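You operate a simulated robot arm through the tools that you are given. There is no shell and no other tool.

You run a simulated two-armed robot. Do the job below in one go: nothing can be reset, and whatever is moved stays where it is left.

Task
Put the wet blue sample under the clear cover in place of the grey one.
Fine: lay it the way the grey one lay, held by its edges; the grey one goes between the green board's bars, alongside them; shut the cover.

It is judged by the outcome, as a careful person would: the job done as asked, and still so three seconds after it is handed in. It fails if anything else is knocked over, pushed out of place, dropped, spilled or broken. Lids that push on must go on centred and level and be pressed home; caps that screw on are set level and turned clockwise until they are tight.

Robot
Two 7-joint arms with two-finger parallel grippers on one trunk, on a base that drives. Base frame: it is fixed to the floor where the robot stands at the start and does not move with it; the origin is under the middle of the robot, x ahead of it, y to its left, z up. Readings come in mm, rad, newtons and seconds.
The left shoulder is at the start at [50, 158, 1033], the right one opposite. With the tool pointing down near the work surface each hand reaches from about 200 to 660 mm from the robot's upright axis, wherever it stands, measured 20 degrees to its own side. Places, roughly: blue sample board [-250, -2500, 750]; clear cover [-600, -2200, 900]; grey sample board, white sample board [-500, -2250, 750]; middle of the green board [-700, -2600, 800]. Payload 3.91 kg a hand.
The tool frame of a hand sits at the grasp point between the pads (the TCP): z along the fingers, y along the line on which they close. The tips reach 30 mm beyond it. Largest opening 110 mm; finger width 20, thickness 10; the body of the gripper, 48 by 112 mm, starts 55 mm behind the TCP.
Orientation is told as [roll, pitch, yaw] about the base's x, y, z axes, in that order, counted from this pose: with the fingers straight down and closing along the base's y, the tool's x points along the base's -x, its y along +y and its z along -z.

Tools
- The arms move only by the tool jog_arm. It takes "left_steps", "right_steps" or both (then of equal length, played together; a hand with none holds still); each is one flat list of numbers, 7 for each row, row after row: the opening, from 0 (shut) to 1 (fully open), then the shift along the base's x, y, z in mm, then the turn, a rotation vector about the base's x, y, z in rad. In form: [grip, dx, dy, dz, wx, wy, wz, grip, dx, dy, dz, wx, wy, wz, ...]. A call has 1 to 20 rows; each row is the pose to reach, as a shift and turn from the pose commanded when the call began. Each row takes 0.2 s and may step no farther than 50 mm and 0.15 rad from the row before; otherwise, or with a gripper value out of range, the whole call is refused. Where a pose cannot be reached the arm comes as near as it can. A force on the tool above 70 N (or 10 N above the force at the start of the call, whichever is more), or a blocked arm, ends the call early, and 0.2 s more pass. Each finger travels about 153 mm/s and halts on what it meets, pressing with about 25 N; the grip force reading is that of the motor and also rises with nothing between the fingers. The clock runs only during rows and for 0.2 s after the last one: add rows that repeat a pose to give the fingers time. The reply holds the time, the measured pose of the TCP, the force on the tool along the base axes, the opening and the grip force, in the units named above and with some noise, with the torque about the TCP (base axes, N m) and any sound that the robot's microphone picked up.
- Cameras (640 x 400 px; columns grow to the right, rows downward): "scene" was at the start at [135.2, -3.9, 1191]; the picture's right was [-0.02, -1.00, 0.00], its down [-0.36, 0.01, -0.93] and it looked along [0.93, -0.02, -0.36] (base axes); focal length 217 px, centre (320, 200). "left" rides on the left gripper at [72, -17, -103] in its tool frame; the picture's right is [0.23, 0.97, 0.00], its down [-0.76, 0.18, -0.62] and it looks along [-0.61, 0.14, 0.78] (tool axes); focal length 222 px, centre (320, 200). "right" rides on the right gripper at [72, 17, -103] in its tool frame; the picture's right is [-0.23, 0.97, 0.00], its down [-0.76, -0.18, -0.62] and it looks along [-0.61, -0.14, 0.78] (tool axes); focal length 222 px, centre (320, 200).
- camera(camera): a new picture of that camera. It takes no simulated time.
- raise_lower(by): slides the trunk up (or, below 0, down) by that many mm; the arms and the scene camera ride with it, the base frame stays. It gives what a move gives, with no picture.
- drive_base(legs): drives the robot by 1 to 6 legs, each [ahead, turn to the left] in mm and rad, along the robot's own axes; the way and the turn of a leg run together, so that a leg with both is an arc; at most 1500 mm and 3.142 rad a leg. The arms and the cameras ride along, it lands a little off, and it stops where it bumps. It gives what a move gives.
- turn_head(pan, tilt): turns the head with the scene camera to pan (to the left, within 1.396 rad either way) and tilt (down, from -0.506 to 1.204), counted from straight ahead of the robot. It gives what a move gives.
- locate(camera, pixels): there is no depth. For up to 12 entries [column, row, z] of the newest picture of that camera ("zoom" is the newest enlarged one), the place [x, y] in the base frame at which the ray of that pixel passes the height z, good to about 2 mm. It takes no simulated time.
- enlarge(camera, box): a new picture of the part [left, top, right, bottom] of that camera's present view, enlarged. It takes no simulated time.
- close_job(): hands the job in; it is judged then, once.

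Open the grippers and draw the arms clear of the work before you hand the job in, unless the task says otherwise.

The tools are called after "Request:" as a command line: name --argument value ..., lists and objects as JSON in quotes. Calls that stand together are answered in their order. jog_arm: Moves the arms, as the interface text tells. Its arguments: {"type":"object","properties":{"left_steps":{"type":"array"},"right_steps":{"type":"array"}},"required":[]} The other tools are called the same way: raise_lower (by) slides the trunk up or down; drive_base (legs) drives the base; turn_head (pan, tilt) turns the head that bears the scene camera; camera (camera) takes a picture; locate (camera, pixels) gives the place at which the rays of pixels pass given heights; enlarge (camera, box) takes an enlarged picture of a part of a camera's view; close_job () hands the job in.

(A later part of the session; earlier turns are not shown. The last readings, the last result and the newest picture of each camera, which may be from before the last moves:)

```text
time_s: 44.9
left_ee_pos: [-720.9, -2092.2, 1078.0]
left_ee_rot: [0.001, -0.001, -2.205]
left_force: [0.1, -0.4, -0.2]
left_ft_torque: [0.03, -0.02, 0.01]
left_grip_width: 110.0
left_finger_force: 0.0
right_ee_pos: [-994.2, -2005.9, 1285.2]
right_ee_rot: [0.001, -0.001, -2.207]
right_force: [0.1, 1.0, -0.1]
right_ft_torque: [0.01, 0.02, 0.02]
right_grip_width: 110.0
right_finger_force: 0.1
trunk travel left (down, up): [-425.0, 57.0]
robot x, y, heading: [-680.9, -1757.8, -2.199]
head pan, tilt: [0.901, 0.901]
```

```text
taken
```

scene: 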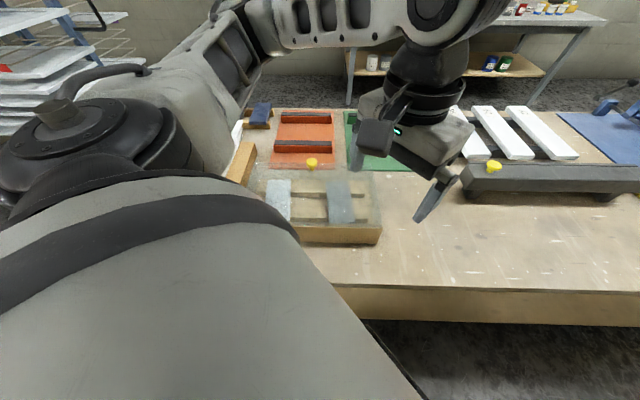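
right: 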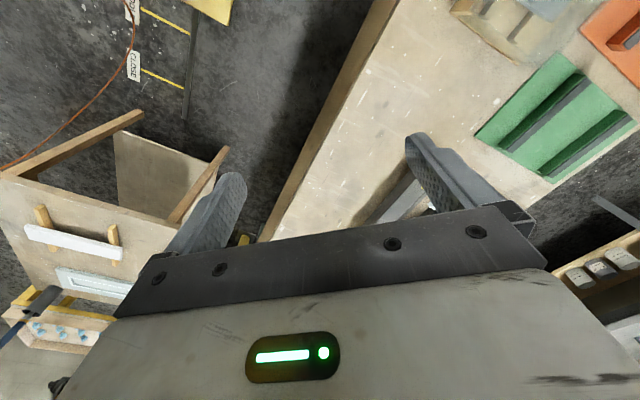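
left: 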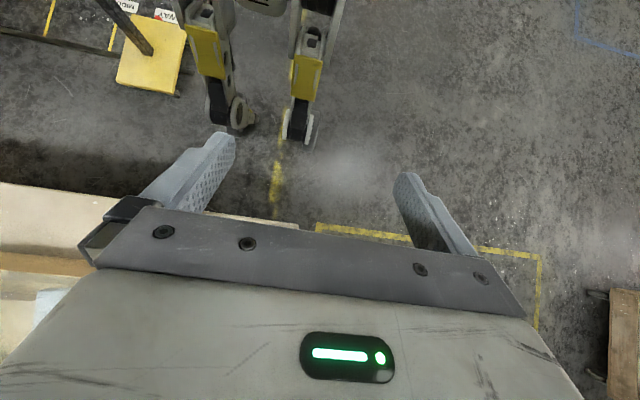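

The lamp head is right beside my right upper arm. I check whether the lamp base still lies where it was (corner formerly near [-1053, -1573]).

Request:
turn_head --pan -0.35 --tilt 1.0

Request:
camera --camera "scene"

Request:
turn_head --pan -1.39 --tilt 0.1

Request:
camera --camera "scene"

```text
time_s: 46.4
left_ee_pos: [-721.0, -2092.9, 1076.8]
left_ee_rot: [0.0, 0.0, -2.205]
left_force: [0.5, 0.1, 0.2]
left_ft_torque: [0.01, 0.03, 0.0]
left_grip_width: 110.0
left_finger_force: 0.0
right_ee_pos: [-994.9, -2006.8, 1285.6]
right_ee_rot: [0.002, 0.0, -2.206]
right_force: [-0.1, -0.2, -0.1]
right_ft_torque: [0.02, -0.02, -0.01]
right_grip_width: 110.1
right_finger_force: 0.0
trunk travel left (down, up): [-425.0, 57.0]
robot x, y, heading: [-681.7, -1755.2, -2.204]
head pan, tilt: [-0.351, 1.0]
```

```text
taken
```

scene: 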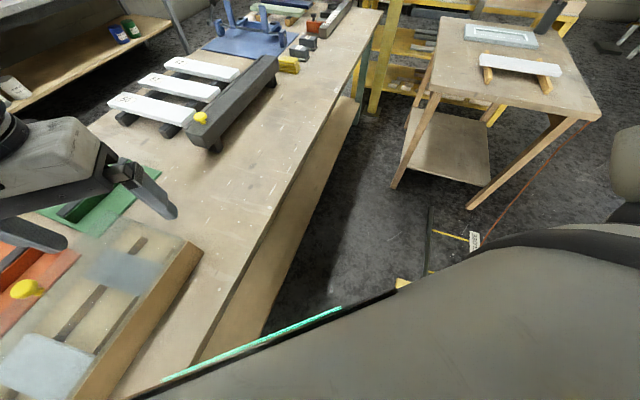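

```text
time_s: 47.6
left_ee_pos: [-720.3, -2092.9, 1077.2]
left_ee_rot: [0.002, 0.001, -2.204]
left_force: [0.1, -0.2, 1.2]
left_ft_torque: [-0.01, 0.01, 0.01]
left_grip_width: 110.2
left_finger_force: 0.1
right_ee_pos: [-994.1, -2004.7, 1285.4]
right_ee_rot: [0.0, 0.0, -2.209]
right_force: [0.6, 0.0, -0.3]
right_ft_torque: [-0.02, 0.01, -0.01]
right_grip_width: 110.1
right_finger_force: 0.0
trunk travel left (down, up): [-425.0, 57.0]
robot x, y, heading: [-681.1, -1757.0, -2.201]
head pan, tilt: [-1.389, 0.099]
```

```text
taken
```

scene: 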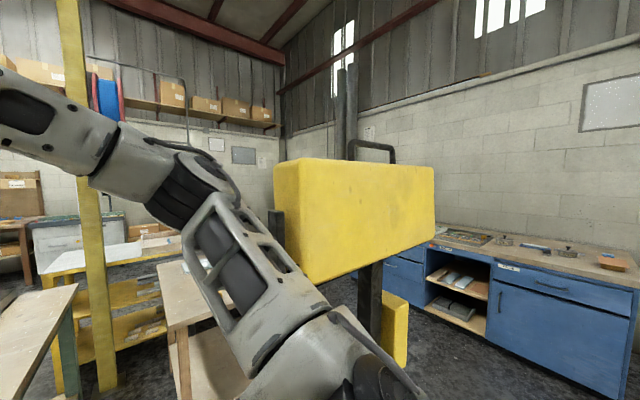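

Nothing on the right side is touching; the likely contact is my base front-left against the bench edge. I back off 120 mm along my heading, then turn to face the bench squarely.

Request:
drive_base --legs '[[-120, 0]]'

Request:
drive_base --legs '[[0, 0.85]]'

Request:
turn_head --pan 0.0 --tilt 1.0

Request:
camera --camera "scene"

```text
time_s: 48.9
left_ee_pos: [-650.7, -1996.4, 1077.8]
left_ee_rot: [-0.003, 0.001, -2.206]
left_force: [-0.1, -0.3, -0.3]
left_ft_torque: [0.01, -0.02, 0.04]
left_grip_width: 110.2
left_finger_force: 0.0
right_ee_pos: [-923.3, -1909.6, 1287.1]
right_ee_rot: [-0.001, -0.001, -2.211]
right_force: [-1.7, 1.4, 0.4]
right_ft_torque: [-0.15, -0.14, -0.01]
right_grip_width: 110.2
right_finger_force: 0.1
trunk travel left (down, up): [-425.0, 57.0]
robot x, y, heading: [-611.0, -1661.0, -2.203]
head pan, tilt: [-1.389, 0.099]
```

```text
time_s: 51.5
left_ee_pos: [-389.0, -1913.1, 1077.7]
left_ee_rot: [0.001, 0.0, -1.366]
left_force: [0.3, 0.5, -0.2]
left_ft_torque: [-0.02, -0.01, 0.01]
left_grip_width: 110.1
left_finger_force: 0.1
right_ee_pos: [-636.2, -2059.4, 1286.9]
right_ee_rot: [0.001, 0.001, -1.371]
right_force: [0.3, -0.5, 0.7]
right_ft_torque: [0.0, -0.02, -0.01]
right_grip_width: 109.8
right_finger_force: 0.1
trunk travel left (down, up): [-425.0, 57.0]
robot x, y, heading: [-610.6, -1661.8, -1.364]
head pan, tilt: [-1.389, 0.099]
```

```text
time_s: 53.0
left_ee_pos: [-389.9, -1914.9, 1078.2]
left_ee_rot: [-0.001, 0.0, -1.366]
left_force: [0.7, -1.3, 0.3]
left_ft_torque: [-0.02, -0.03, 0.02]
left_grip_width: 110.0
left_finger_force: 0.1
right_ee_pos: [-637.8, -2059.4, 1288.4]
right_ee_rot: [0.002, -0.001, -1.37]
right_force: [-0.3, -0.3, 0.8]
right_ft_torque: [-0.01, -0.05, 0.03]
right_grip_width: 110.1
right_finger_force: 0.0
trunk travel left (down, up): [-425.0, 57.0]
robot x, y, heading: [-609.5, -1660.8, -1.359]
head pan, tilt: [0.0, 1.0]
```

```text
taken
```

scene: 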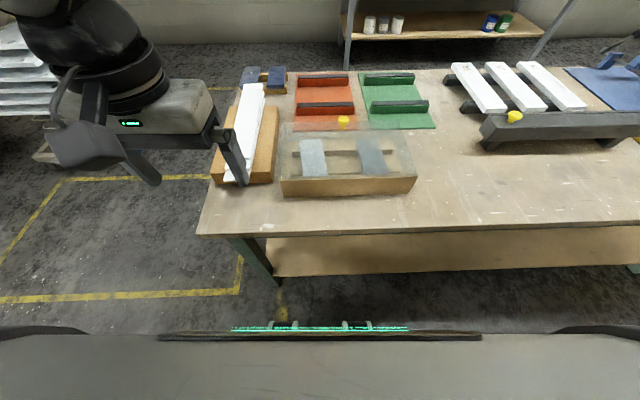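

Now I face the bench squarely from 330 mm. I enlarge the work area for detailed study.

Request:
enlarge --camera "scene" --box '[270, 105, 430, 205]'

Request:
enlarge --camera "scene" --box '[225, 55, 445, 192]'

Request:
camera --camera "right"

```text
4.00 times, centred on (350, 155) of scene
```

zoom: 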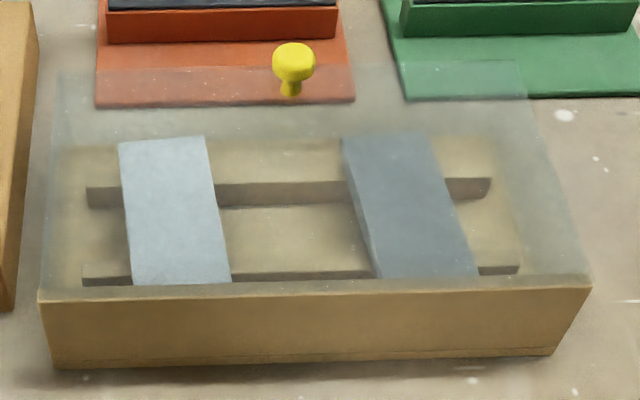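

```text
2.91 times, centred on (335, 124) of scene
```

zoom: 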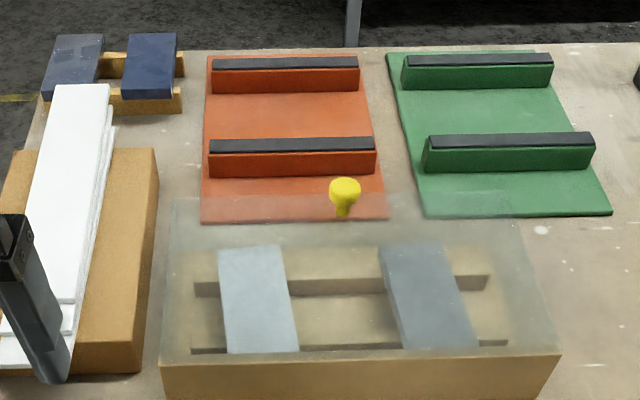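

```text
taken
```

right: 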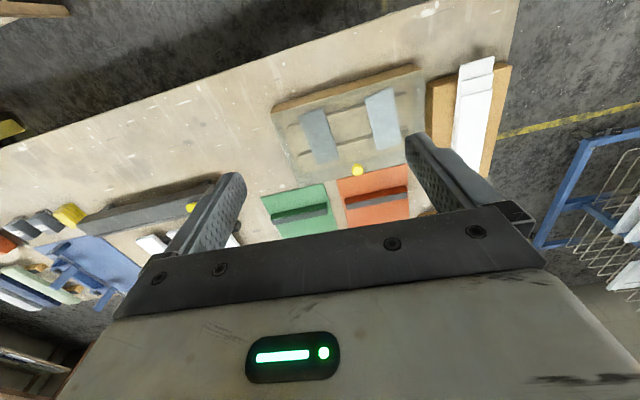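

The cover seems hinged along the tan front wall (dark line at zoom (45,295)–(590,285)), with the knob at its far edge. I lower the right hand above the box for a close look, keeping the fingertips well above the knob.

Request:
jog_arm --right_steps '[1, 5, -20, -43, 0, 0, 0, 1, 9, -41, -86, 0, 0, 0, 1, 14, -61, -129, 0, 0, 0, 1, 18, -82, -172, 0, 0, 0, 1, 23, -102, -215, 0, 0, 0, 1, 28, -123, -255, 0, 0, 0, 1, 28, -123, -255, 0, 0, 0]'

Request:
camera --camera "right"

Request:
enlarge --camera "right" --box '[170, 0, 490, 220]'

```text
time_s: 54.6
left_ee_pos: [-389.2, -1913.7, 1078.5]
left_ee_rot: [0.001, 0.0, -1.366]
left_force: [0.5, -0.3, -0.2]
left_ft_torque: [-0.01, 0.02, -0.01]
left_grip_width: 109.9
left_finger_force: 0.0
right_ee_pos: [-608.1, -2181.5, 1030.2]
right_ee_rot: [0.001, -0.002, -1.37]
right_force: [0.6, 1.3, 0.0]
right_ft_torque: [0.01, -0.01, 0.04]
right_grip_width: 110.0
right_finger_force: 0.0
trunk travel left (down, up): [-425.0, 57.0]
robot x, y, heading: [-607.6, -1662.6, -1.362]
head pan, tilt: [0.0, 1.0]
```

```text
taken
```

right: 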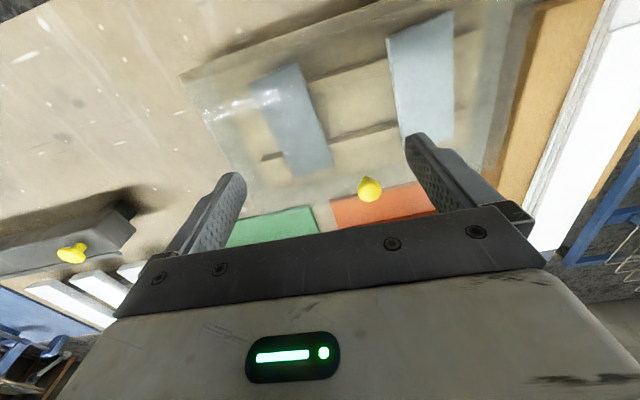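

```text
1.82 times, centred on (330, 110) of right
```

zoom: 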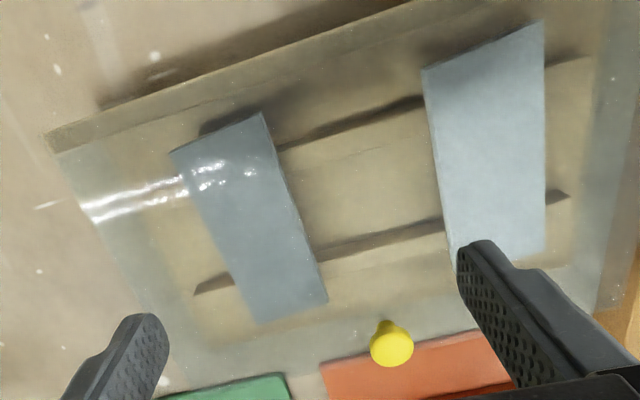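

This close view shows the whole cover plate, the front wall under its near edge, and the samples on rails. I locate the corners of samples, cover and knob from it.

Request:
locate --camera "zoom" --pixels '[[170, 152, 830], [262, 113, 830], [328, 303, 830], [257, 325, 830], [422, 68, 830], [542, 22, 830], [545, 250, 830], [392, 350, 910], [392, 350, 890], [45, 135, 865], [165, 392, 865], [97, 105, 790]]'

Request:
locate --camera "scene" --pixels '[[343.5, 121, 910], [343.5, 121, 890], [357, 190, 830], [373, 189, 830], [355.5, 139.5, 830], [380, 139, 830], [386, 189, 830], [280, 196.5, 790], [417, 192, 790], [279.5, 178, 865], [417.5, 176, 865], [402, 120, 865]]'

```text
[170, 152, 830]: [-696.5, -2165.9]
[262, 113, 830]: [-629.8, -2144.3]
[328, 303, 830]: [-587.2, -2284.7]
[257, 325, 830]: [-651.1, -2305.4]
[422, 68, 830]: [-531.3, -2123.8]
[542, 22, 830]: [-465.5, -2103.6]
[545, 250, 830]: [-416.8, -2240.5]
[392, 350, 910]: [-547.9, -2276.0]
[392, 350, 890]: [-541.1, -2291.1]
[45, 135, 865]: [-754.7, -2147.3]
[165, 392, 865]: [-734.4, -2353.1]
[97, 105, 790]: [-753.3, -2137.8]
```

```text
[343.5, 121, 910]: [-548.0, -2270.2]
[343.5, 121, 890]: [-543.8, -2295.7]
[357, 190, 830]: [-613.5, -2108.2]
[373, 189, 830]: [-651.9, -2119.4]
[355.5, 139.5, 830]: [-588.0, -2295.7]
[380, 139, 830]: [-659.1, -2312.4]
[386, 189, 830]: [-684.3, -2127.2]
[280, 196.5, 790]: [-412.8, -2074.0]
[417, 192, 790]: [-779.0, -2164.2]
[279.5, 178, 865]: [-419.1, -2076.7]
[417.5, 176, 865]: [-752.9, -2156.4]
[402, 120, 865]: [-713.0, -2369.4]
```

From the two views: sample tops lie near z≈845, grey's corners run about [-695,-2166], [-629,-2146], [-589,-2275], [-652,-2296] (about 68 × 140 mm, long side along the bench normal), knob cap near [-545,-2283,900]. I test how far ahead the right hand reaches at this height over free space.

Request:
jog_arm --right_steps '[1, 10, -49, 0, 0, 0, 0, 1, 20, -98, 0, 0, 0, 0, 1, 30, -147, 0, 0, 0, 0, 1, 40, -196, 0, 0, 0, 0, 1, 50, -245, 0, 0, 0, 0, 1, 50, -245, 0, 0, 0, 0]'

Request:
camera --camera "scene"

Request:
camera --camera "right"

```text
time_s: 56.0
left_ee_pos: [-389.3, -1913.3, 1077.6]
left_ee_rot: [0.001, 0.0, -1.367]
left_force: [0.4, 0.2, 0.6]
left_ft_torque: [0.01, 0.0, 0.0]
left_grip_width: 109.9
left_finger_force: 0.1
right_ee_pos: [-607.0, -2303.3, 1026.5]
right_ee_rot: [0.002, -0.002, -1.371]
right_force: [0.0, -0.3, -1.0]
right_ft_torque: [0.01, 0.01, 0.01]
right_grip_width: 109.9
right_finger_force: 0.0
right hand out of reach, approached as far as the arm can: row 3, 4, 5, 6
trunk travel left (down, up): [-425.0, 57.0]
robot x, y, heading: [-610.2, -1661.3, -1.36]
head pan, tilt: [0.0, 1.0]
```

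```text
taken
```

scene: 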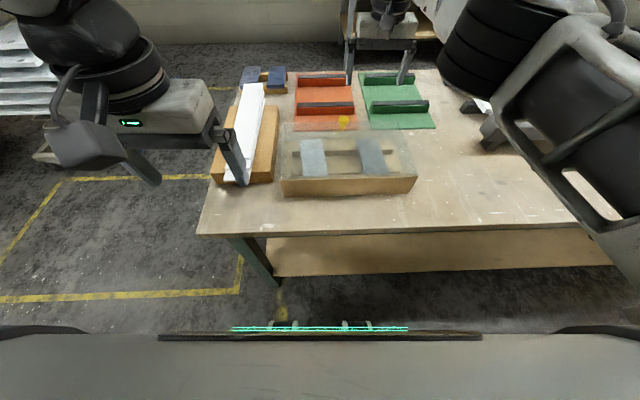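

```text
taken
```

right: 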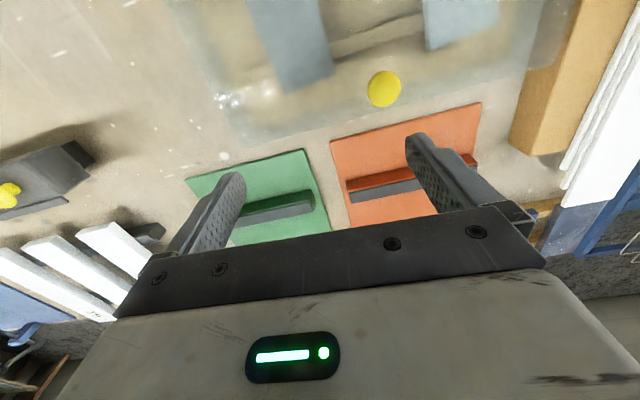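

The right hand reaches about 640 mm from the axis with the tool down. I pull it back above the front part of the box and move the base 80 mm nearer to the bench.

Request:
jog_arm --right_steps '[1, -10, 49, 10, 0, 0, 0, 1, -20, 98, 20, 0, 0, 0, 1, -30, 147, 30, 0, 0, 0, 1, -40, 190, 40, 0, 0, 0]'

Request:
drive_base --legs '[[80, 0]]'

```text
refused: row 1 steps farther than a row can; nothing moved
```

```text
time_s: 57.2
left_ee_pos: [-374.7, -1989.2, 1078.4]
left_ee_rot: [-0.001, -0.002, -1.364]
left_force: [0.6, 0.7, -0.4]
left_ft_torque: [-0.01, 0.0, 0.0]
left_grip_width: 109.6
left_finger_force: 0.2
right_ee_pos: [-591.7, -2377.8, 1026.6]
right_ee_rot: [0.001, -0.001, -1.368]
right_force: [0.3, 0.8, 0.1]
right_ft_torque: [0.0, 0.01, 0.03]
right_grip_width: 110.2
right_finger_force: 0.0
trunk travel left (down, up): [-425.0, 57.0]
robot x, y, heading: [-594.4, -1736.6, -1.362]
head pan, tilt: [0.0, 1.0]
stopped in leg 1: the robot was blocked; the commanded pose is now the measured one
```

The base stops at about 250 mm from the edge whichever way it faces. The knob is now 544 mm ahead and 65 mm right, within reach; I bring the right hand above it at z≈990.

Request:
jog_arm --right_steps '[1, 15, 32, -12, 0, 0, 0, 1, 31, 63, -24, 0, 0, 0, 1, 47, 95, -37, 0, 0, 0, 1, 47, 95, -37, 0, 0, 0]'

Request:
camera --camera "right"

Request:
camera --camera "scene"

Request:
enlarge --camera "scene" --box '[250, 40, 450, 220]'

```text
time_s: 58.2
left_ee_pos: [-370.6, -1986.9, 1077.5]
left_ee_rot: [-0.005, -0.002, -1.365]
left_force: [1.3, -0.8, -0.1]
left_ft_torque: [-0.04, 0.06, -0.02]
left_grip_width: 110.1
left_finger_force: 0.1
right_ee_pos: [-541.8, -2283.0, 990.9]
right_ee_rot: [-0.001, -0.002, -1.374]
right_force: [1.3, 1.3, 1.3]
right_ft_torque: [-0.09, 0.03, 0.02]
right_grip_width: 110.0
right_finger_force: 0.0
right hand out of reach, approached as far as the arm can: row 1, 2
trunk travel left (down, up): [-425.0, 57.0]
robot x, y, heading: [-595.6, -1737.3, -1.363]
head pan, tilt: [0.0, 1.0]
```

```text
taken
```

right: 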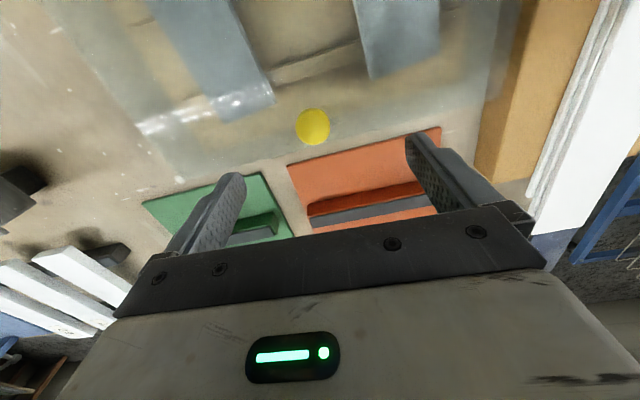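

```text
taken
```

scene: 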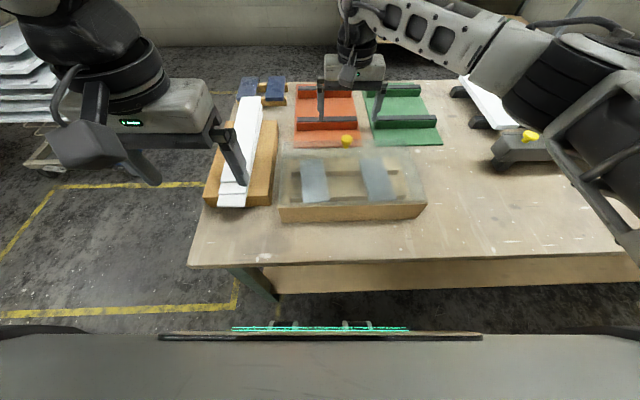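

```text
2.22 times, centred on (350, 130) of scene
```

zoom: 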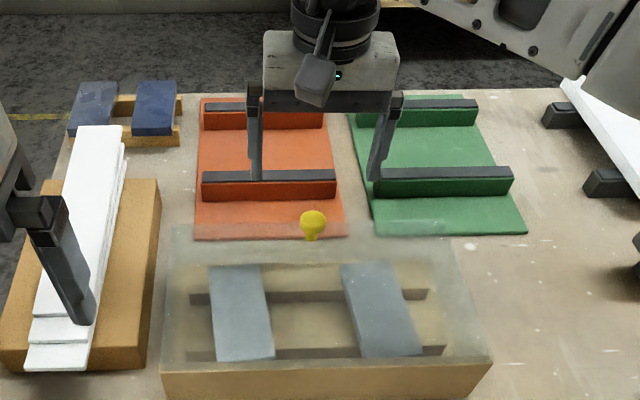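

The knob shows at (313,127) in the right picture, nearly under the TCP. I locate it at cap height and a few more cover features from this close view.

Request:
locate --camera "right" --pixels '[[313, 127, 900], [313, 127, 910], [140, 145, 865], [313, 143, 865]]'

Request:
enlarge --camera "right" --box '[250, 80, 380, 180]'

```text
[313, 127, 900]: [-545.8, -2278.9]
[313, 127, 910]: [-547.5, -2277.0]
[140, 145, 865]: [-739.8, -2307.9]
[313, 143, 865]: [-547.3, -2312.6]
```

```text
4.00 times, centred on (315, 130) of right
```

zoom: 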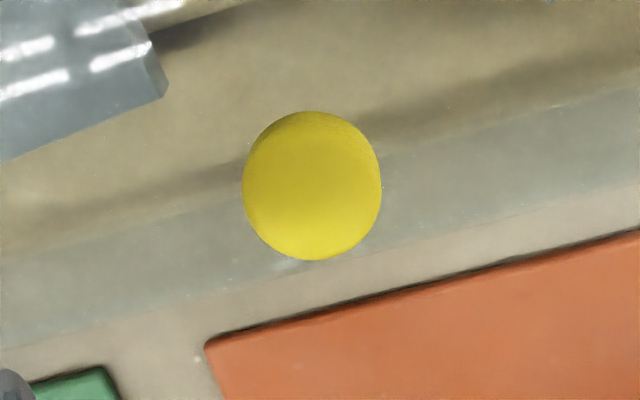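

The knob cap is about 30 mm across at [-546, -2278]. I descend with open fingers to z≈907 (tips ≈877, plate ≈865) around it.

Request:
jog_arm --right_steps '[0.6, -3, 3, -30, 0, 0, 0, 0.6, -4.5, 5, -60, 0, 0, 0, 0.6, -4.5, 5, -84, 0, 0, 0, 0.6, -4.5, 5, -84, 0, 0, 0]'

Request:
camera --camera "scene"

Request:
enlarge --camera "scene" --box '[290, 80, 410, 180]'

Request:
enlarge --camera "right" --box '[220, 100, 420, 225]'

```text
time_s: 59.2
left_ee_pos: [-374.0, -1987.4, 1077.6]
left_ee_rot: [-0.001, -0.004, -1.364]
left_force: [-0.2, 0.3, -1.0]
left_ft_torque: [-0.01, 0.01, 0.0]
left_grip_width: 110.3
left_finger_force: 0.0
right_ee_pos: [-549.4, -2278.5, 909.9]
right_ee_rot: [0.002, -0.011, -1.37]
right_force: [-2.8, 0.2, 32.1]
right_ft_torque: [0.06, 1.37, -0.11]
right_grip_width: 67.7
right_finger_force: 1.3
trunk travel left (down, up): [-425.0, 57.0]
robot x, y, heading: [-593.7, -1738.6, -1.357]
head pan, tilt: [0.0, 1.0]
```

```text
taken
```

scene: 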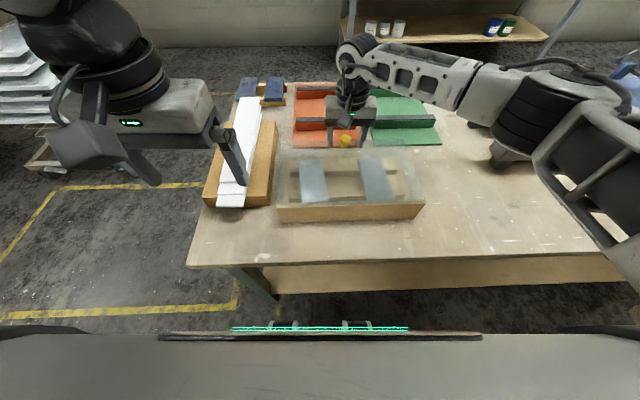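

```text
4.00 times, centred on (350, 130) of scene
```

zoom: 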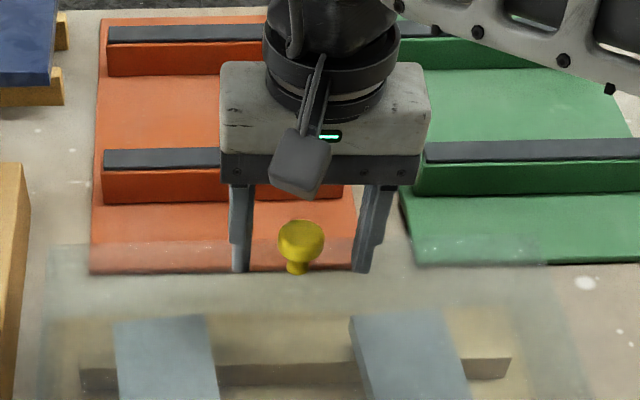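

```text
3.20 times, centred on (320, 162) of right
```

zoom: 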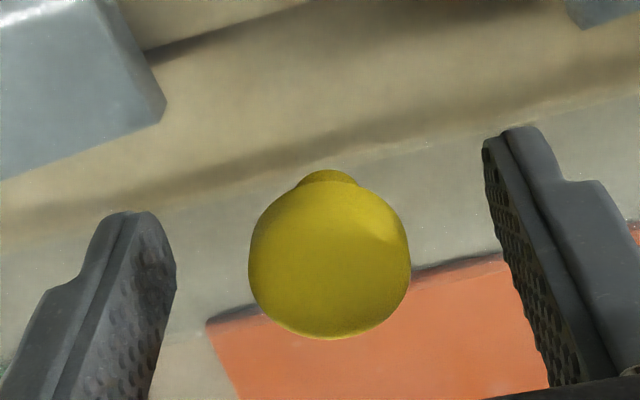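

A 32 N push shows the fingertips touch the plate (so its top is at z≈880). I rise 9 mm and then close gently on the knob cap.

Request:
jog_arm --right_steps '[0.6, 0, 0, 9, 0, 0, 0, 0.6, 0, 0, 9, 0, 0, 0, 0.1, 0, 0, 9, 0, 0, 0, 0.1, 0, 0, 9, 0, 0, 0, 0.1, 0, 0, 9, 0, 0, 0]'

Request:
enlarge --camera "scene" --box '[290, 80, 410, 180]'

Request:
enlarge --camera "right" --box '[220, 100, 420, 225]'

```text
time_s: 60.4
left_ee_pos: [-373.0, -1988.7, 1078.0]
left_ee_rot: [0.0, 0.0, -1.364]
left_force: [0.5, 0.2, -1.0]
left_ft_torque: [0.05, -0.02, -0.01]
left_grip_width: 109.8
left_finger_force: 0.0
right_ee_pos: [-549.3, -2277.3, 913.2]
right_ee_rot: [0.001, 0.003, -1.367]
right_force: [5.0, 12.0, -10.4]
right_ft_torque: [-1.05, -0.28, -0.02]
right_grip_width: 29.3
right_finger_force: 45.2
trunk travel left (down, up): [-425.0, 57.0]
robot x, y, heading: [-594.7, -1736.3, -1.364]
head pan, tilt: [0.0, 1.0]
```

```text
4.00 times, centred on (350, 130) of scene
```

zoom: 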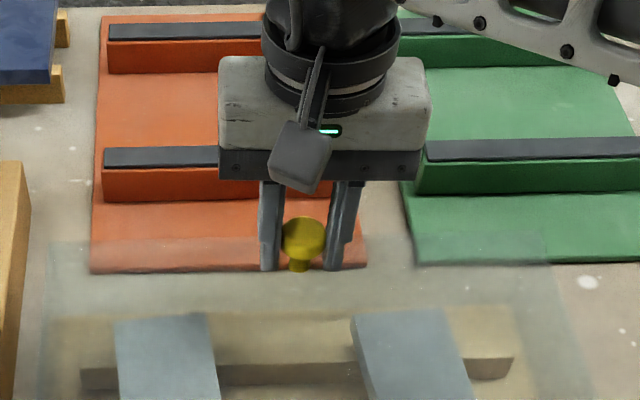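

```text
3.20 times, centred on (320, 162) of right
```

zoom: 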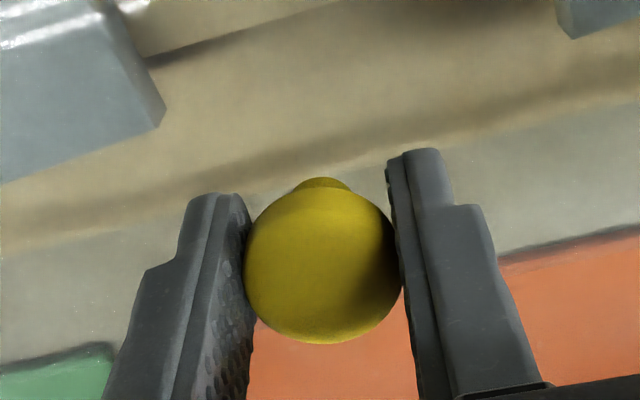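

The knob is gripped (29 mm). I lift it about 20 mm along an arc about the front edge to test that the hinge is there.

Request:
jog_arm --right_steps '[0.1, -0.5, 2, 9, 0, 0, 0, 0.1, -1, 5, 19, 0, 0, 0, 0.1, -1, 5, 19, 0, 0, 0]'

Request:
camera --camera "scene"

Request:
enlarge --camera "scene" --box '[260, 100, 440, 220]'

```text
time_s: 61.2
left_ee_pos: [-372.7, -1989.3, 1078.9]
left_ee_rot: [-0.001, -0.001, -1.365]
left_force: [0.2, 0.5, 0.8]
left_ft_torque: [0.0, -0.02, -0.04]
left_grip_width: 109.9
left_finger_force: 0.2
right_ee_pos: [-549.6, -2274.9, 934.2]
right_ee_rot: [0.004, -0.003, -1.369]
right_force: [11.1, 6.7, -10.0]
right_ft_torque: [-1.06, -0.43, 0.05]
right_grip_width: 29.4
right_finger_force: 45.9
trunk travel left (down, up): [-425.0, 57.0]
robot x, y, heading: [-594.7, -1738.1, -1.363]
head pan, tilt: [0.0, 1.0]
```

```text
taken
```

scene: 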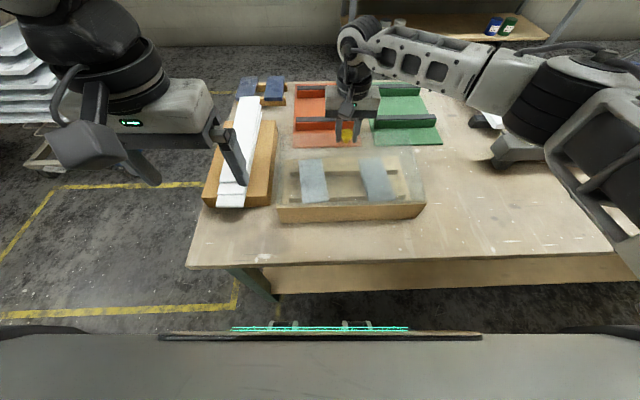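

```text
3.33 times, centred on (350, 160) of scene
```

zoom: 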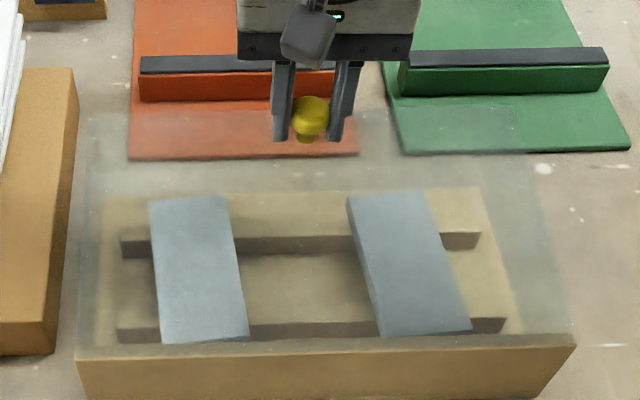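

The cover lifts about its front edge, so the hinge is at the front wall. I swing it further along the arc with the knob pivoting between the pads.

Request:
jog_arm --right_steps '[0.1, -2.3, 9.7, 22.8, 0, 0, 0, 0.1, -5.2, 22.5, 44.2, 0, 0, 0, 0.1, -8.8, 38, 63.5, 0, 0, 0, 0.1, -13, 56, 80.4, 0, 0, 0, 0.1, -17.7, 76.2, 94.6, 0, 0, 0, 0.1, -17.7, 76.2, 94.6, 0, 0, 0]'

Request:
camera --camera "scene"

```text
time_s: 62.6
left_ee_pos: [-374.2, -1990.1, 1077.7]
left_ee_rot: [-0.001, 0.001, -1.368]
left_force: [-0.2, -0.1, 0.3]
left_ft_torque: [-0.04, 0.0, 0.0]
left_grip_width: 109.8
left_finger_force: 0.1
right_ee_pos: [-569.7, -2196.6, 1028.8]
right_ee_rot: [0.001, 0.002, -1.369]
right_force: [0.2, -0.3, -0.1]
right_ft_torque: [0.0, 0.0, -0.01]
right_grip_width: 11.1
right_finger_force: 0.0
trunk travel left (down, up): [-425.0, 57.0]
robot x, y, heading: [-596.1, -1735.7, -1.363]
head pan, tilt: [0.0, 1.0]
```

```text
taken
```

scene: 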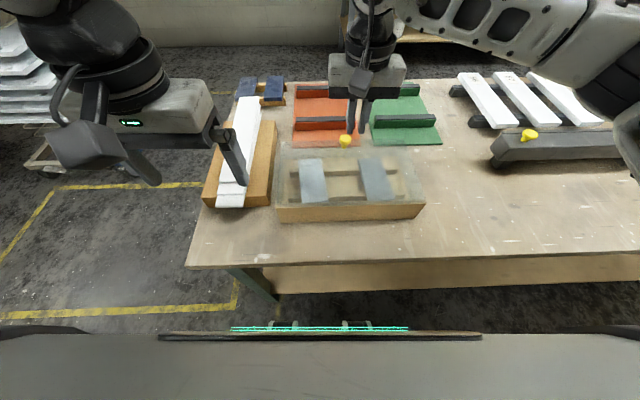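

The knob slipped out and the cover fell shut. I check that nothing moved or broke before trying again more slowly with the hand turning along.

Request:
enlarge --camera "scene" --box '[260, 100, 440, 220]'

Request:
jog_arm --right_steps '[0.5, 8, -27, -15, 0, 0, 0, 0.5, 15, -54, -40, 0, 0, 0, 0.5, 22, -81, -65, 0, 0, 0, 0.5, 22, -81, -65, 0, 0, 0]'

Request:
enlarge --camera "right" --box '[220, 80, 420, 205]'

Request:
enlarge --camera "right" --box '[100, 0, 500, 230]'

```text
3.33 times, centred on (350, 160) of scene
```

zoom: 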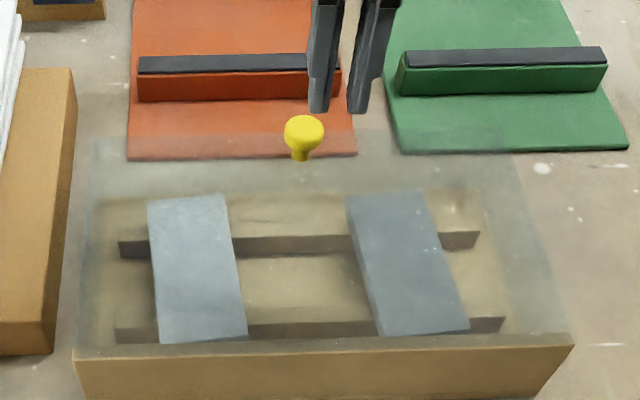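

```text
time_s: 63.6
left_ee_pos: [-373.4, -1989.2, 1077.3]
left_ee_rot: [0.001, 0.002, -1.364]
left_force: [0.5, 0.9, -0.1]
left_ft_torque: [0.01, 0.05, 0.01]
left_grip_width: 110.1
left_finger_force: 0.1
right_ee_pos: [-546.5, -2278.6, 962.8]
right_ee_rot: [0.002, -0.001, -1.368]
right_force: [-0.3, 0.1, 0.3]
right_ft_torque: [0.02, 0.03, 0.0]
right_grip_width: 55.1
right_finger_force: 0.1
trunk travel left (down, up): [-425.0, 57.0]
robot x, y, heading: [-595.3, -1741.1, -1.371]
head pan, tilt: [0.0, 1.0]
```

```text
3.20 times, centred on (320, 142) of right
```

zoom: 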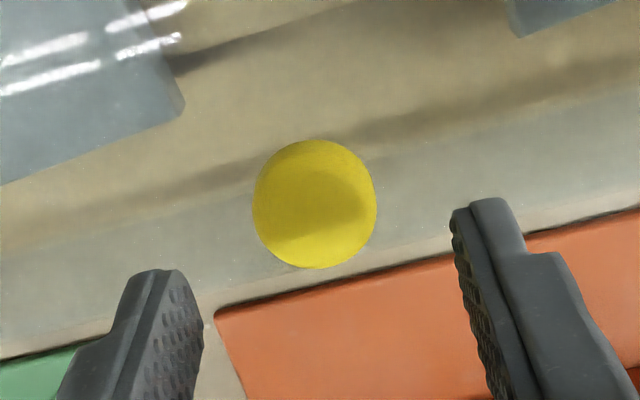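

```text
1.60 times, centred on (300, 115) of right
```

zoom: 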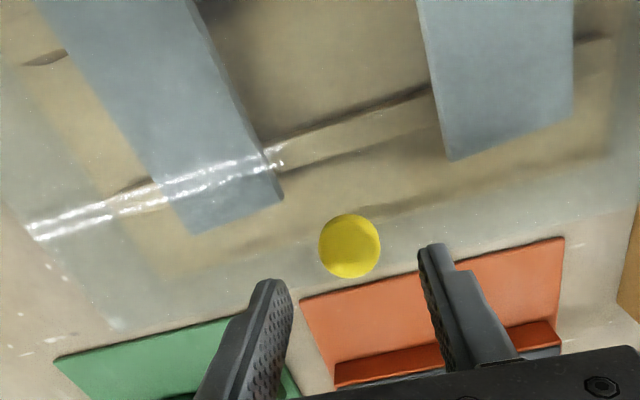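

Samples and cover look unchanged. I go down around the knob again and grip it.

Request:
jog_arm --right_steps '[0.5, 0, 0, -25, 0, 0, 0, 0.5, 0, 1, -48, 0, 0, 0, 0.5, 0, 1, -48, 0, 0, 0, 0.05, 0, 1, -48, 0, 0, 0, 0.05, 0, 1, -48, 0, 0, 0, 0.05, 0, 1, -48, 0, 0, 0]'

```text
time_s: 65.0
left_ee_pos: [-374.6, -1990.5, 1077.5]
left_ee_rot: [-0.002, 0.001, -1.365]
left_force: [-0.6, -0.4, 0.4]
left_ft_torque: [-0.01, -0.02, -0.01]
left_grip_width: 110.2
left_finger_force: 0.0
right_ee_pos: [-548.4, -2277.5, 914.4]
right_ee_rot: [0.0, -0.001, -1.371]
right_force: [-9.8, -0.2, -1.3]
right_ft_torque: [0.02, 0.25, -0.15]
right_grip_width: 29.2
right_finger_force: 44.9
trunk travel left (down, up): [-425.0, 57.0]
robot x, y, heading: [-597.3, -1737.4, -1.371]
head pan, tilt: [0.0, 1.0]
```

Gripped at 29.2 mm with little side load. I lift slowly along the arc, turning the hand with the cover, first to about 0.4 rad.

Request:
jog_arm --right_steps '[0.05, -0.6, 2.4, 8.7, -0.049, -0.012, 0, 0.05, -1.2, 4.9, 17.3, -0.097, -0.023, 0, 0.05, -1.9, 8.1, 25.8, -0.146, -0.035, 0, 0.05, -2.7, 11.5, 34, -0.195, -0.046, 0, 0.05, -3.7, 15.5, 42.1, -0.243, -0.058, 0, 0.05, -4.7, 19.7, 49.9, -0.292, -0.07, 0, 0.05, -5.8, 24.4, 57.6, -0.341, -0.081, 0, 0.05, -7, 29.4, 64.9, -0.389, -0.093, 0]'

Request:
enlarge --camera "scene" --box '[260, 80, 440, 220]'

```text
time_s: 66.8
left_ee_pos: [-375.3, -1991.3, 1077.6]
left_ee_rot: [0.002, 0.0, -1.365]
left_force: [0.3, -0.2, -0.4]
left_ft_torque: [-0.01, -0.01, -0.02]
left_grip_width: 110.3
left_finger_force: 0.0
right_ee_pos: [-554.2, -2251.0, 982.1]
right_ee_rot: [0.019, -0.407, -1.376]
right_force: [-9.3, -19.8, 12.3]
right_ft_torque: [0.76, 0.3, -0.13]
right_grip_width: 29.3
right_finger_force: 45.3
trunk travel left (down, up): [-425.0, 57.0]
robot x, y, heading: [-595.8, -1738.3, -1.364]
head pan, tilt: [0.0, 1.0]
```

```text
2.86 times, centred on (350, 150) of scene
```

zoom: 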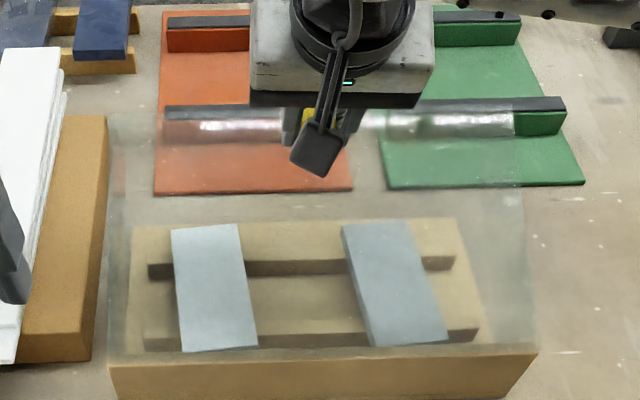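

The cover is up at 0.4 rad and held; the measured force is radially outward, so the hinge lies a bit farther forward and higher than assumed (about 184 mm from the knob, z≈884). I continue on the corrected arc to 0.8 rad.

Request:
jog_arm --right_steps '[0.05, 0.9, -3.9, 4.4, 0, 0, 0, 0.05, -0.3, 1.2, 12.1, -0.049, -0.012, 0, 0.05, -1.6, 6.5, 19.6, -0.097, -0.023, 0, 0.05, -2.9, 12.3, 26.8, -0.146, -0.035, 0, 0.05, -4.4, 18.3, 33.8, -0.195, -0.046, 0, 0.05, -5.9, 24.8, 40.3, -0.243, -0.058, 0, 0.05, -7.5, 31.5, 46.5, -0.292, -0.07, 0, 0.05, -9.2, 38.5, 52.4, -0.341, -0.081, 0, 0.05, -10.9, 45.8, 58, -0.389, -0.093, 0]'

Request:
enlarge --camera "scene" --box '[260, 80, 440, 220]'

```text
time_s: 68.8
left_ee_pos: [-375.0, -1990.7, 1078.5]
left_ee_rot: [0.002, 0.001, -1.365]
left_force: [-0.3, 0.6, 0.0]
left_ft_torque: [0.01, -0.02, 0.01]
left_grip_width: 110.0
left_finger_force: 0.0
right_ee_pos: [-567.5, -2199.6, 1033.6]
right_ee_rot: [0.031, -0.788, -1.382]
right_force: [-18.8, 10.3, -20.9]
right_ft_torque: [0.5, 0.15, -0.17]
right_grip_width: 29.6
right_finger_force: 45.0
trunk travel left (down, up): [-425.0, 57.0]
robot x, y, heading: [-594.2, -1739.6, -1.36]
head pan, tilt: [0.0, 1.0]
```

```text
2.86 times, centred on (350, 150) of scene
```

zoom: 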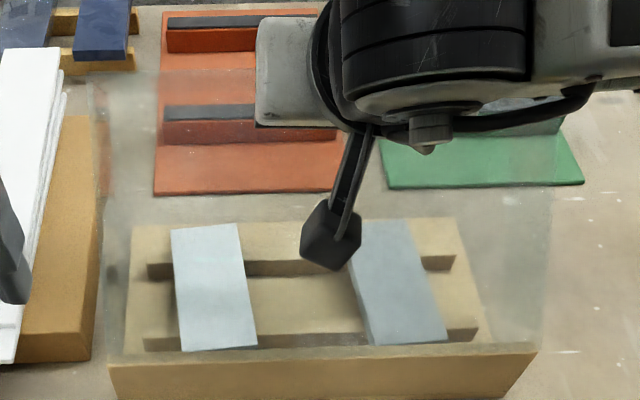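

Held well at 0.8 rad; the force now points slightly inward, so I trim the radius and go on to 1.0 rad.

Request:
jog_arm --right_steps '[0.05, -0.2, 1.0, -3.8, 0, 0, 0, 0.05, -2, 8.4, 1, -0.049, -0.012, 0, 0.05, -3.9, 16.2, 5.6, -0.097, -0.023, 0, 0.05, -5.8, 24.1, 9.6, -0.146, -0.035, 0, 0.05, -7.7, 32.3, 13.4, -0.195, -0.046, 0]'

Request:
camera --camera "scene"

Request:
camera --camera "left"

```text
time_s: 70.0
left_ee_pos: [-375.6, -1989.2, 1079.4]
left_ee_rot: [0.002, -0.001, -1.364]
left_force: [0.2, -1.2, 0.8]
left_ft_torque: [-0.01, 0.01, -0.01]
left_grip_width: 109.9
left_finger_force: 0.1
right_ee_pos: [-574.2, -2169.2, 1050.8]
right_ee_rot: [0.055, -0.995, -1.4]
right_force: [-21.5, 3.9, -10.6]
right_ft_torque: [1.1, 0.25, -0.31]
right_grip_width: 29.3
right_finger_force: 44.9
trunk travel left (down, up): [-425.0, 57.0]
robot x, y, heading: [-594.8, -1737.2, -1.361]
head pan, tilt: [0.0, 1.0]
```

```text
taken
```

scene: 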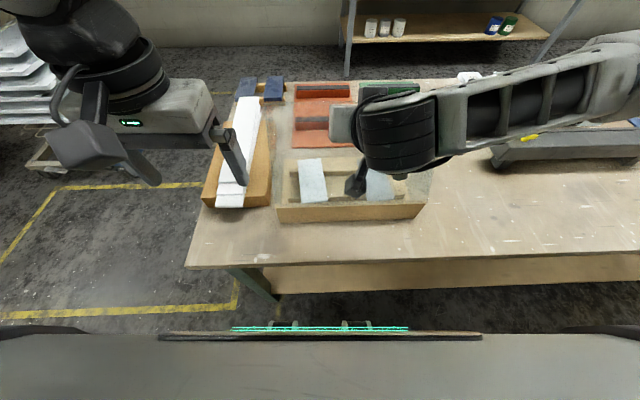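

```text
taken
```

left: 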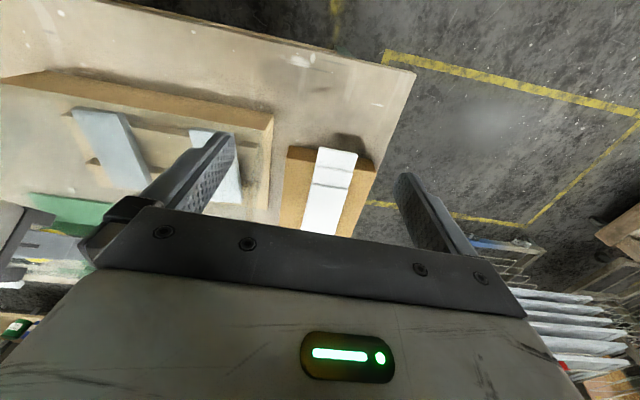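

Held at 1.0 rad with the side load along the hinge. I ease that side load by 3 mm and go on to 1.4 rad, turning the hand up to 1.2 rad only.

Request:
jog_arm --right_steps '[0.05, -3, 8.2, 3.2, -0.049, -0.012, 0, 0.05, -6, 16.4, 6.1, -0.097, -0.023, 0, 0.05, -9.1, 24.8, 8.4, -0.146, -0.035, 0, 0.05, -11.1, 33.5, 10.5, -0.195, -0.046, 0, 0.05, -13.2, 42.2, 11.8, -0.22, -0.052, 0, 0.05, -15.3, 51.1, 12.9, -0.245, -0.058, 0, 0.05, -17.5, 59.9, 13.5, -0.27, -0.064, 0, 0.05, -19.6, 68.8, 13.7, -0.292, -0.07, 0]'

Request:
camera --camera "scene"

Request:
enlarge --camera "left" --box '[0, 0, 320, 230]'

```text
time_s: 71.8
left_ee_pos: [-379.5, -1989.5, 1079.3]
left_ee_rot: [0.007, -0.003, -1.366]
left_force: [-0.6, 0.2, 0.4]
left_ft_torque: [0.0, 0.0, -0.01]
left_grip_width: 109.8
left_finger_force: 0.1
right_ee_pos: [-587.7, -2112.9, 1064.2]
right_ee_rot: [0.134, -1.319, -1.5]
right_force: [-56.2, -14.4, 25.3]
right_ft_torque: [0.26, 0.61, -0.8]
right_grip_width: 29.3
right_finger_force: 45.2
right hand out of reach, approached as far as the arm can: row 6, 7, 8
trunk travel left (down, up): [-425.0, 57.0]
robot x, y, heading: [-594.3, -1739.4, -1.366]
head pan, tilt: [0.0, 1.0]
```

```text
taken
```

scene: 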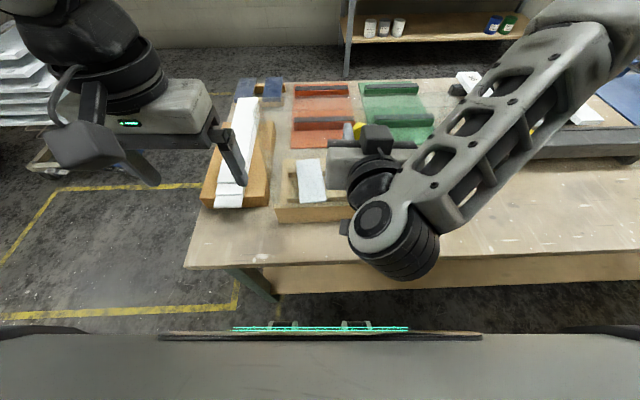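

```text
1.74 times, centred on (160, 115) of left
```

zoom: 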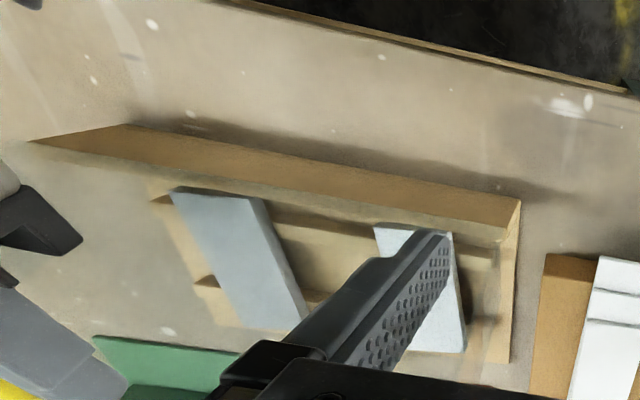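

The right hand holds the cover at about 1.33 rad but has no more room near my body. I bring the closed left hand round the left side and behind the plate so it can push it past upright.

Request:
jog_arm --left_steps '[0.5, 40.9, 9.7, 0, 0, 0, 0, 0, 52.5, -38.9, 0, 0, 0, 0, 0, 64.1, -87.6, 0, 0, 0, 0, 0, 75.7, -136.2, 0, 0, 0, 0, 0, 87.3, -184.9, 0, 0, 0, 0, 0, 98.2, -230.6, 0, 0, 0, 0, 0, 98.2, -230.6, 0, 0, 0, 0]'

Request:
camera --camera "scene"

Request:
camera --camera "left"

```text
time_s: 73.4
left_ee_pos: [-280.7, -2221.9, 1079.7]
left_ee_rot: [0.007, 0.0, -1.368]
left_force: [0.3, 0.2, -1.0]
left_ft_torque: [0.01, 0.01, -0.01]
left_grip_width: 0.0
left_finger_force: 24.4
right_ee_pos: [-588.0, -2112.6, 1064.0]
right_ee_rot: [0.141, -1.319, -1.508]
right_force: [-57.5, -20.2, 27.9]
right_ft_torque: [-0.74, 0.28, -0.84]
right_grip_width: 29.2
right_finger_force: 45.0
trunk travel left (down, up): [-425.0, 57.0]
robot x, y, heading: [-594.7, -1738.0, -1.363]
head pan, tilt: [0.0, 1.0]
```

```text
taken
```

scene: 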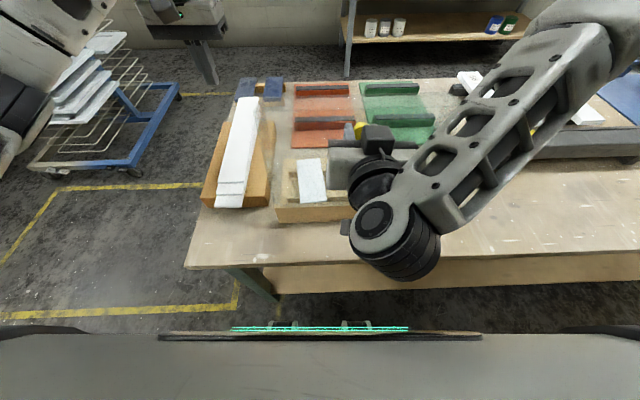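

```text
taken
```

left: 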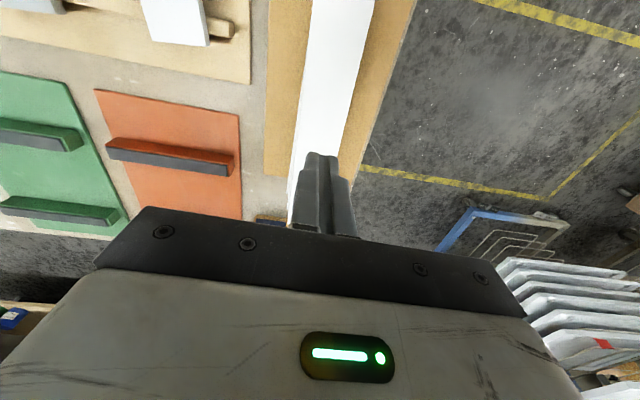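

The left hand is clear at the left, above the white boards. I move it to the right behind the raised plate and then back towards it, stopping short of contact.

Request:
jog_arm --left_steps '[0, -43.8, -10.4, 0, 0, 0, 0, 0, -87.6, -20.9, 0, 0, 0, 0, 0, -131.4, -31.3, 0, 0, 0, 0, 0, -160.5, -38.3, -15, 0, 0, 0, 0, -170.9, 5.5, -29, 0, 0, 0, 0, -180.2, 44.4, -29, 0, 0, 0, 0, -186.5, 70.7, -29, 0, 0, 0]'

Request:
camera --camera "scene"

Request:
enlarge --camera "scene" --box '[230, 60, 430, 230]'

Request:
camera --camera "left"

```text
time_s: 74.8
left_ee_pos: [-453.2, -2196.5, 1053.1]
left_ee_rot: [-0.011, -0.034, -1.341]
left_force: [1.9, -9.5, 0.0]
left_ft_torque: [0.13, 0.04, 0.17]
left_grip_width: 0.2
left_finger_force: 24.9
right_ee_pos: [-589.7, -2109.0, 1061.4]
right_ee_rot: [0.084, -1.311, -1.454]
right_force: [-23.9, 5.3, 8.9]
right_ft_torque: [0.35, 0.21, -0.65]
right_grip_width: 29.5
right_finger_force: 45.2
trunk travel left (down, up): [-425.0, 57.0]
robot x, y, heading: [-595.8, -1735.1, -1.366]
head pan, tilt: [0.0, 1.0]
stopped in row 6 (right hand): the force on the tool passed its limit at 89 N (the readings are from after the stop); the commanded pose is now the measured one
```

```text
taken
```

scene: 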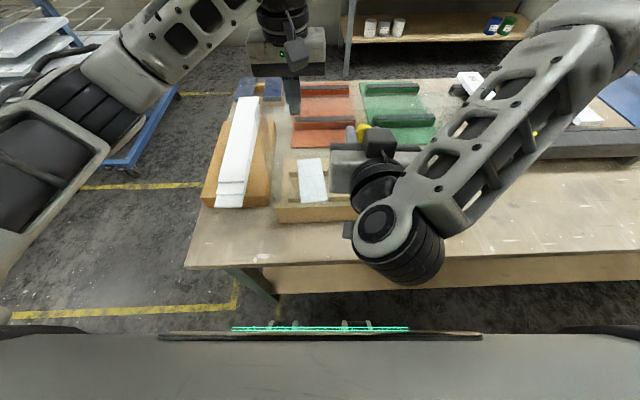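

```text
2.35 times, centred on (330, 145) of scene
```

zoom: 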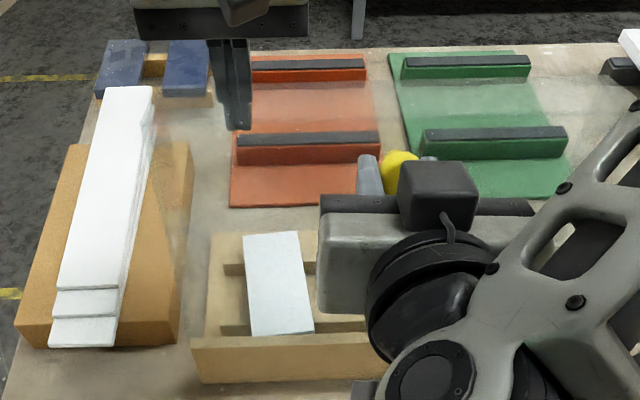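

```text
taken
```

left: 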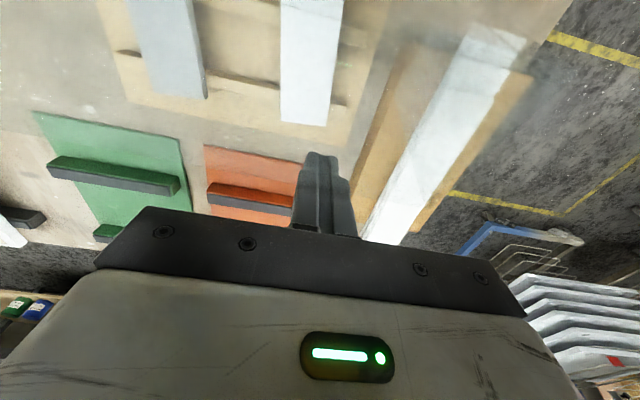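

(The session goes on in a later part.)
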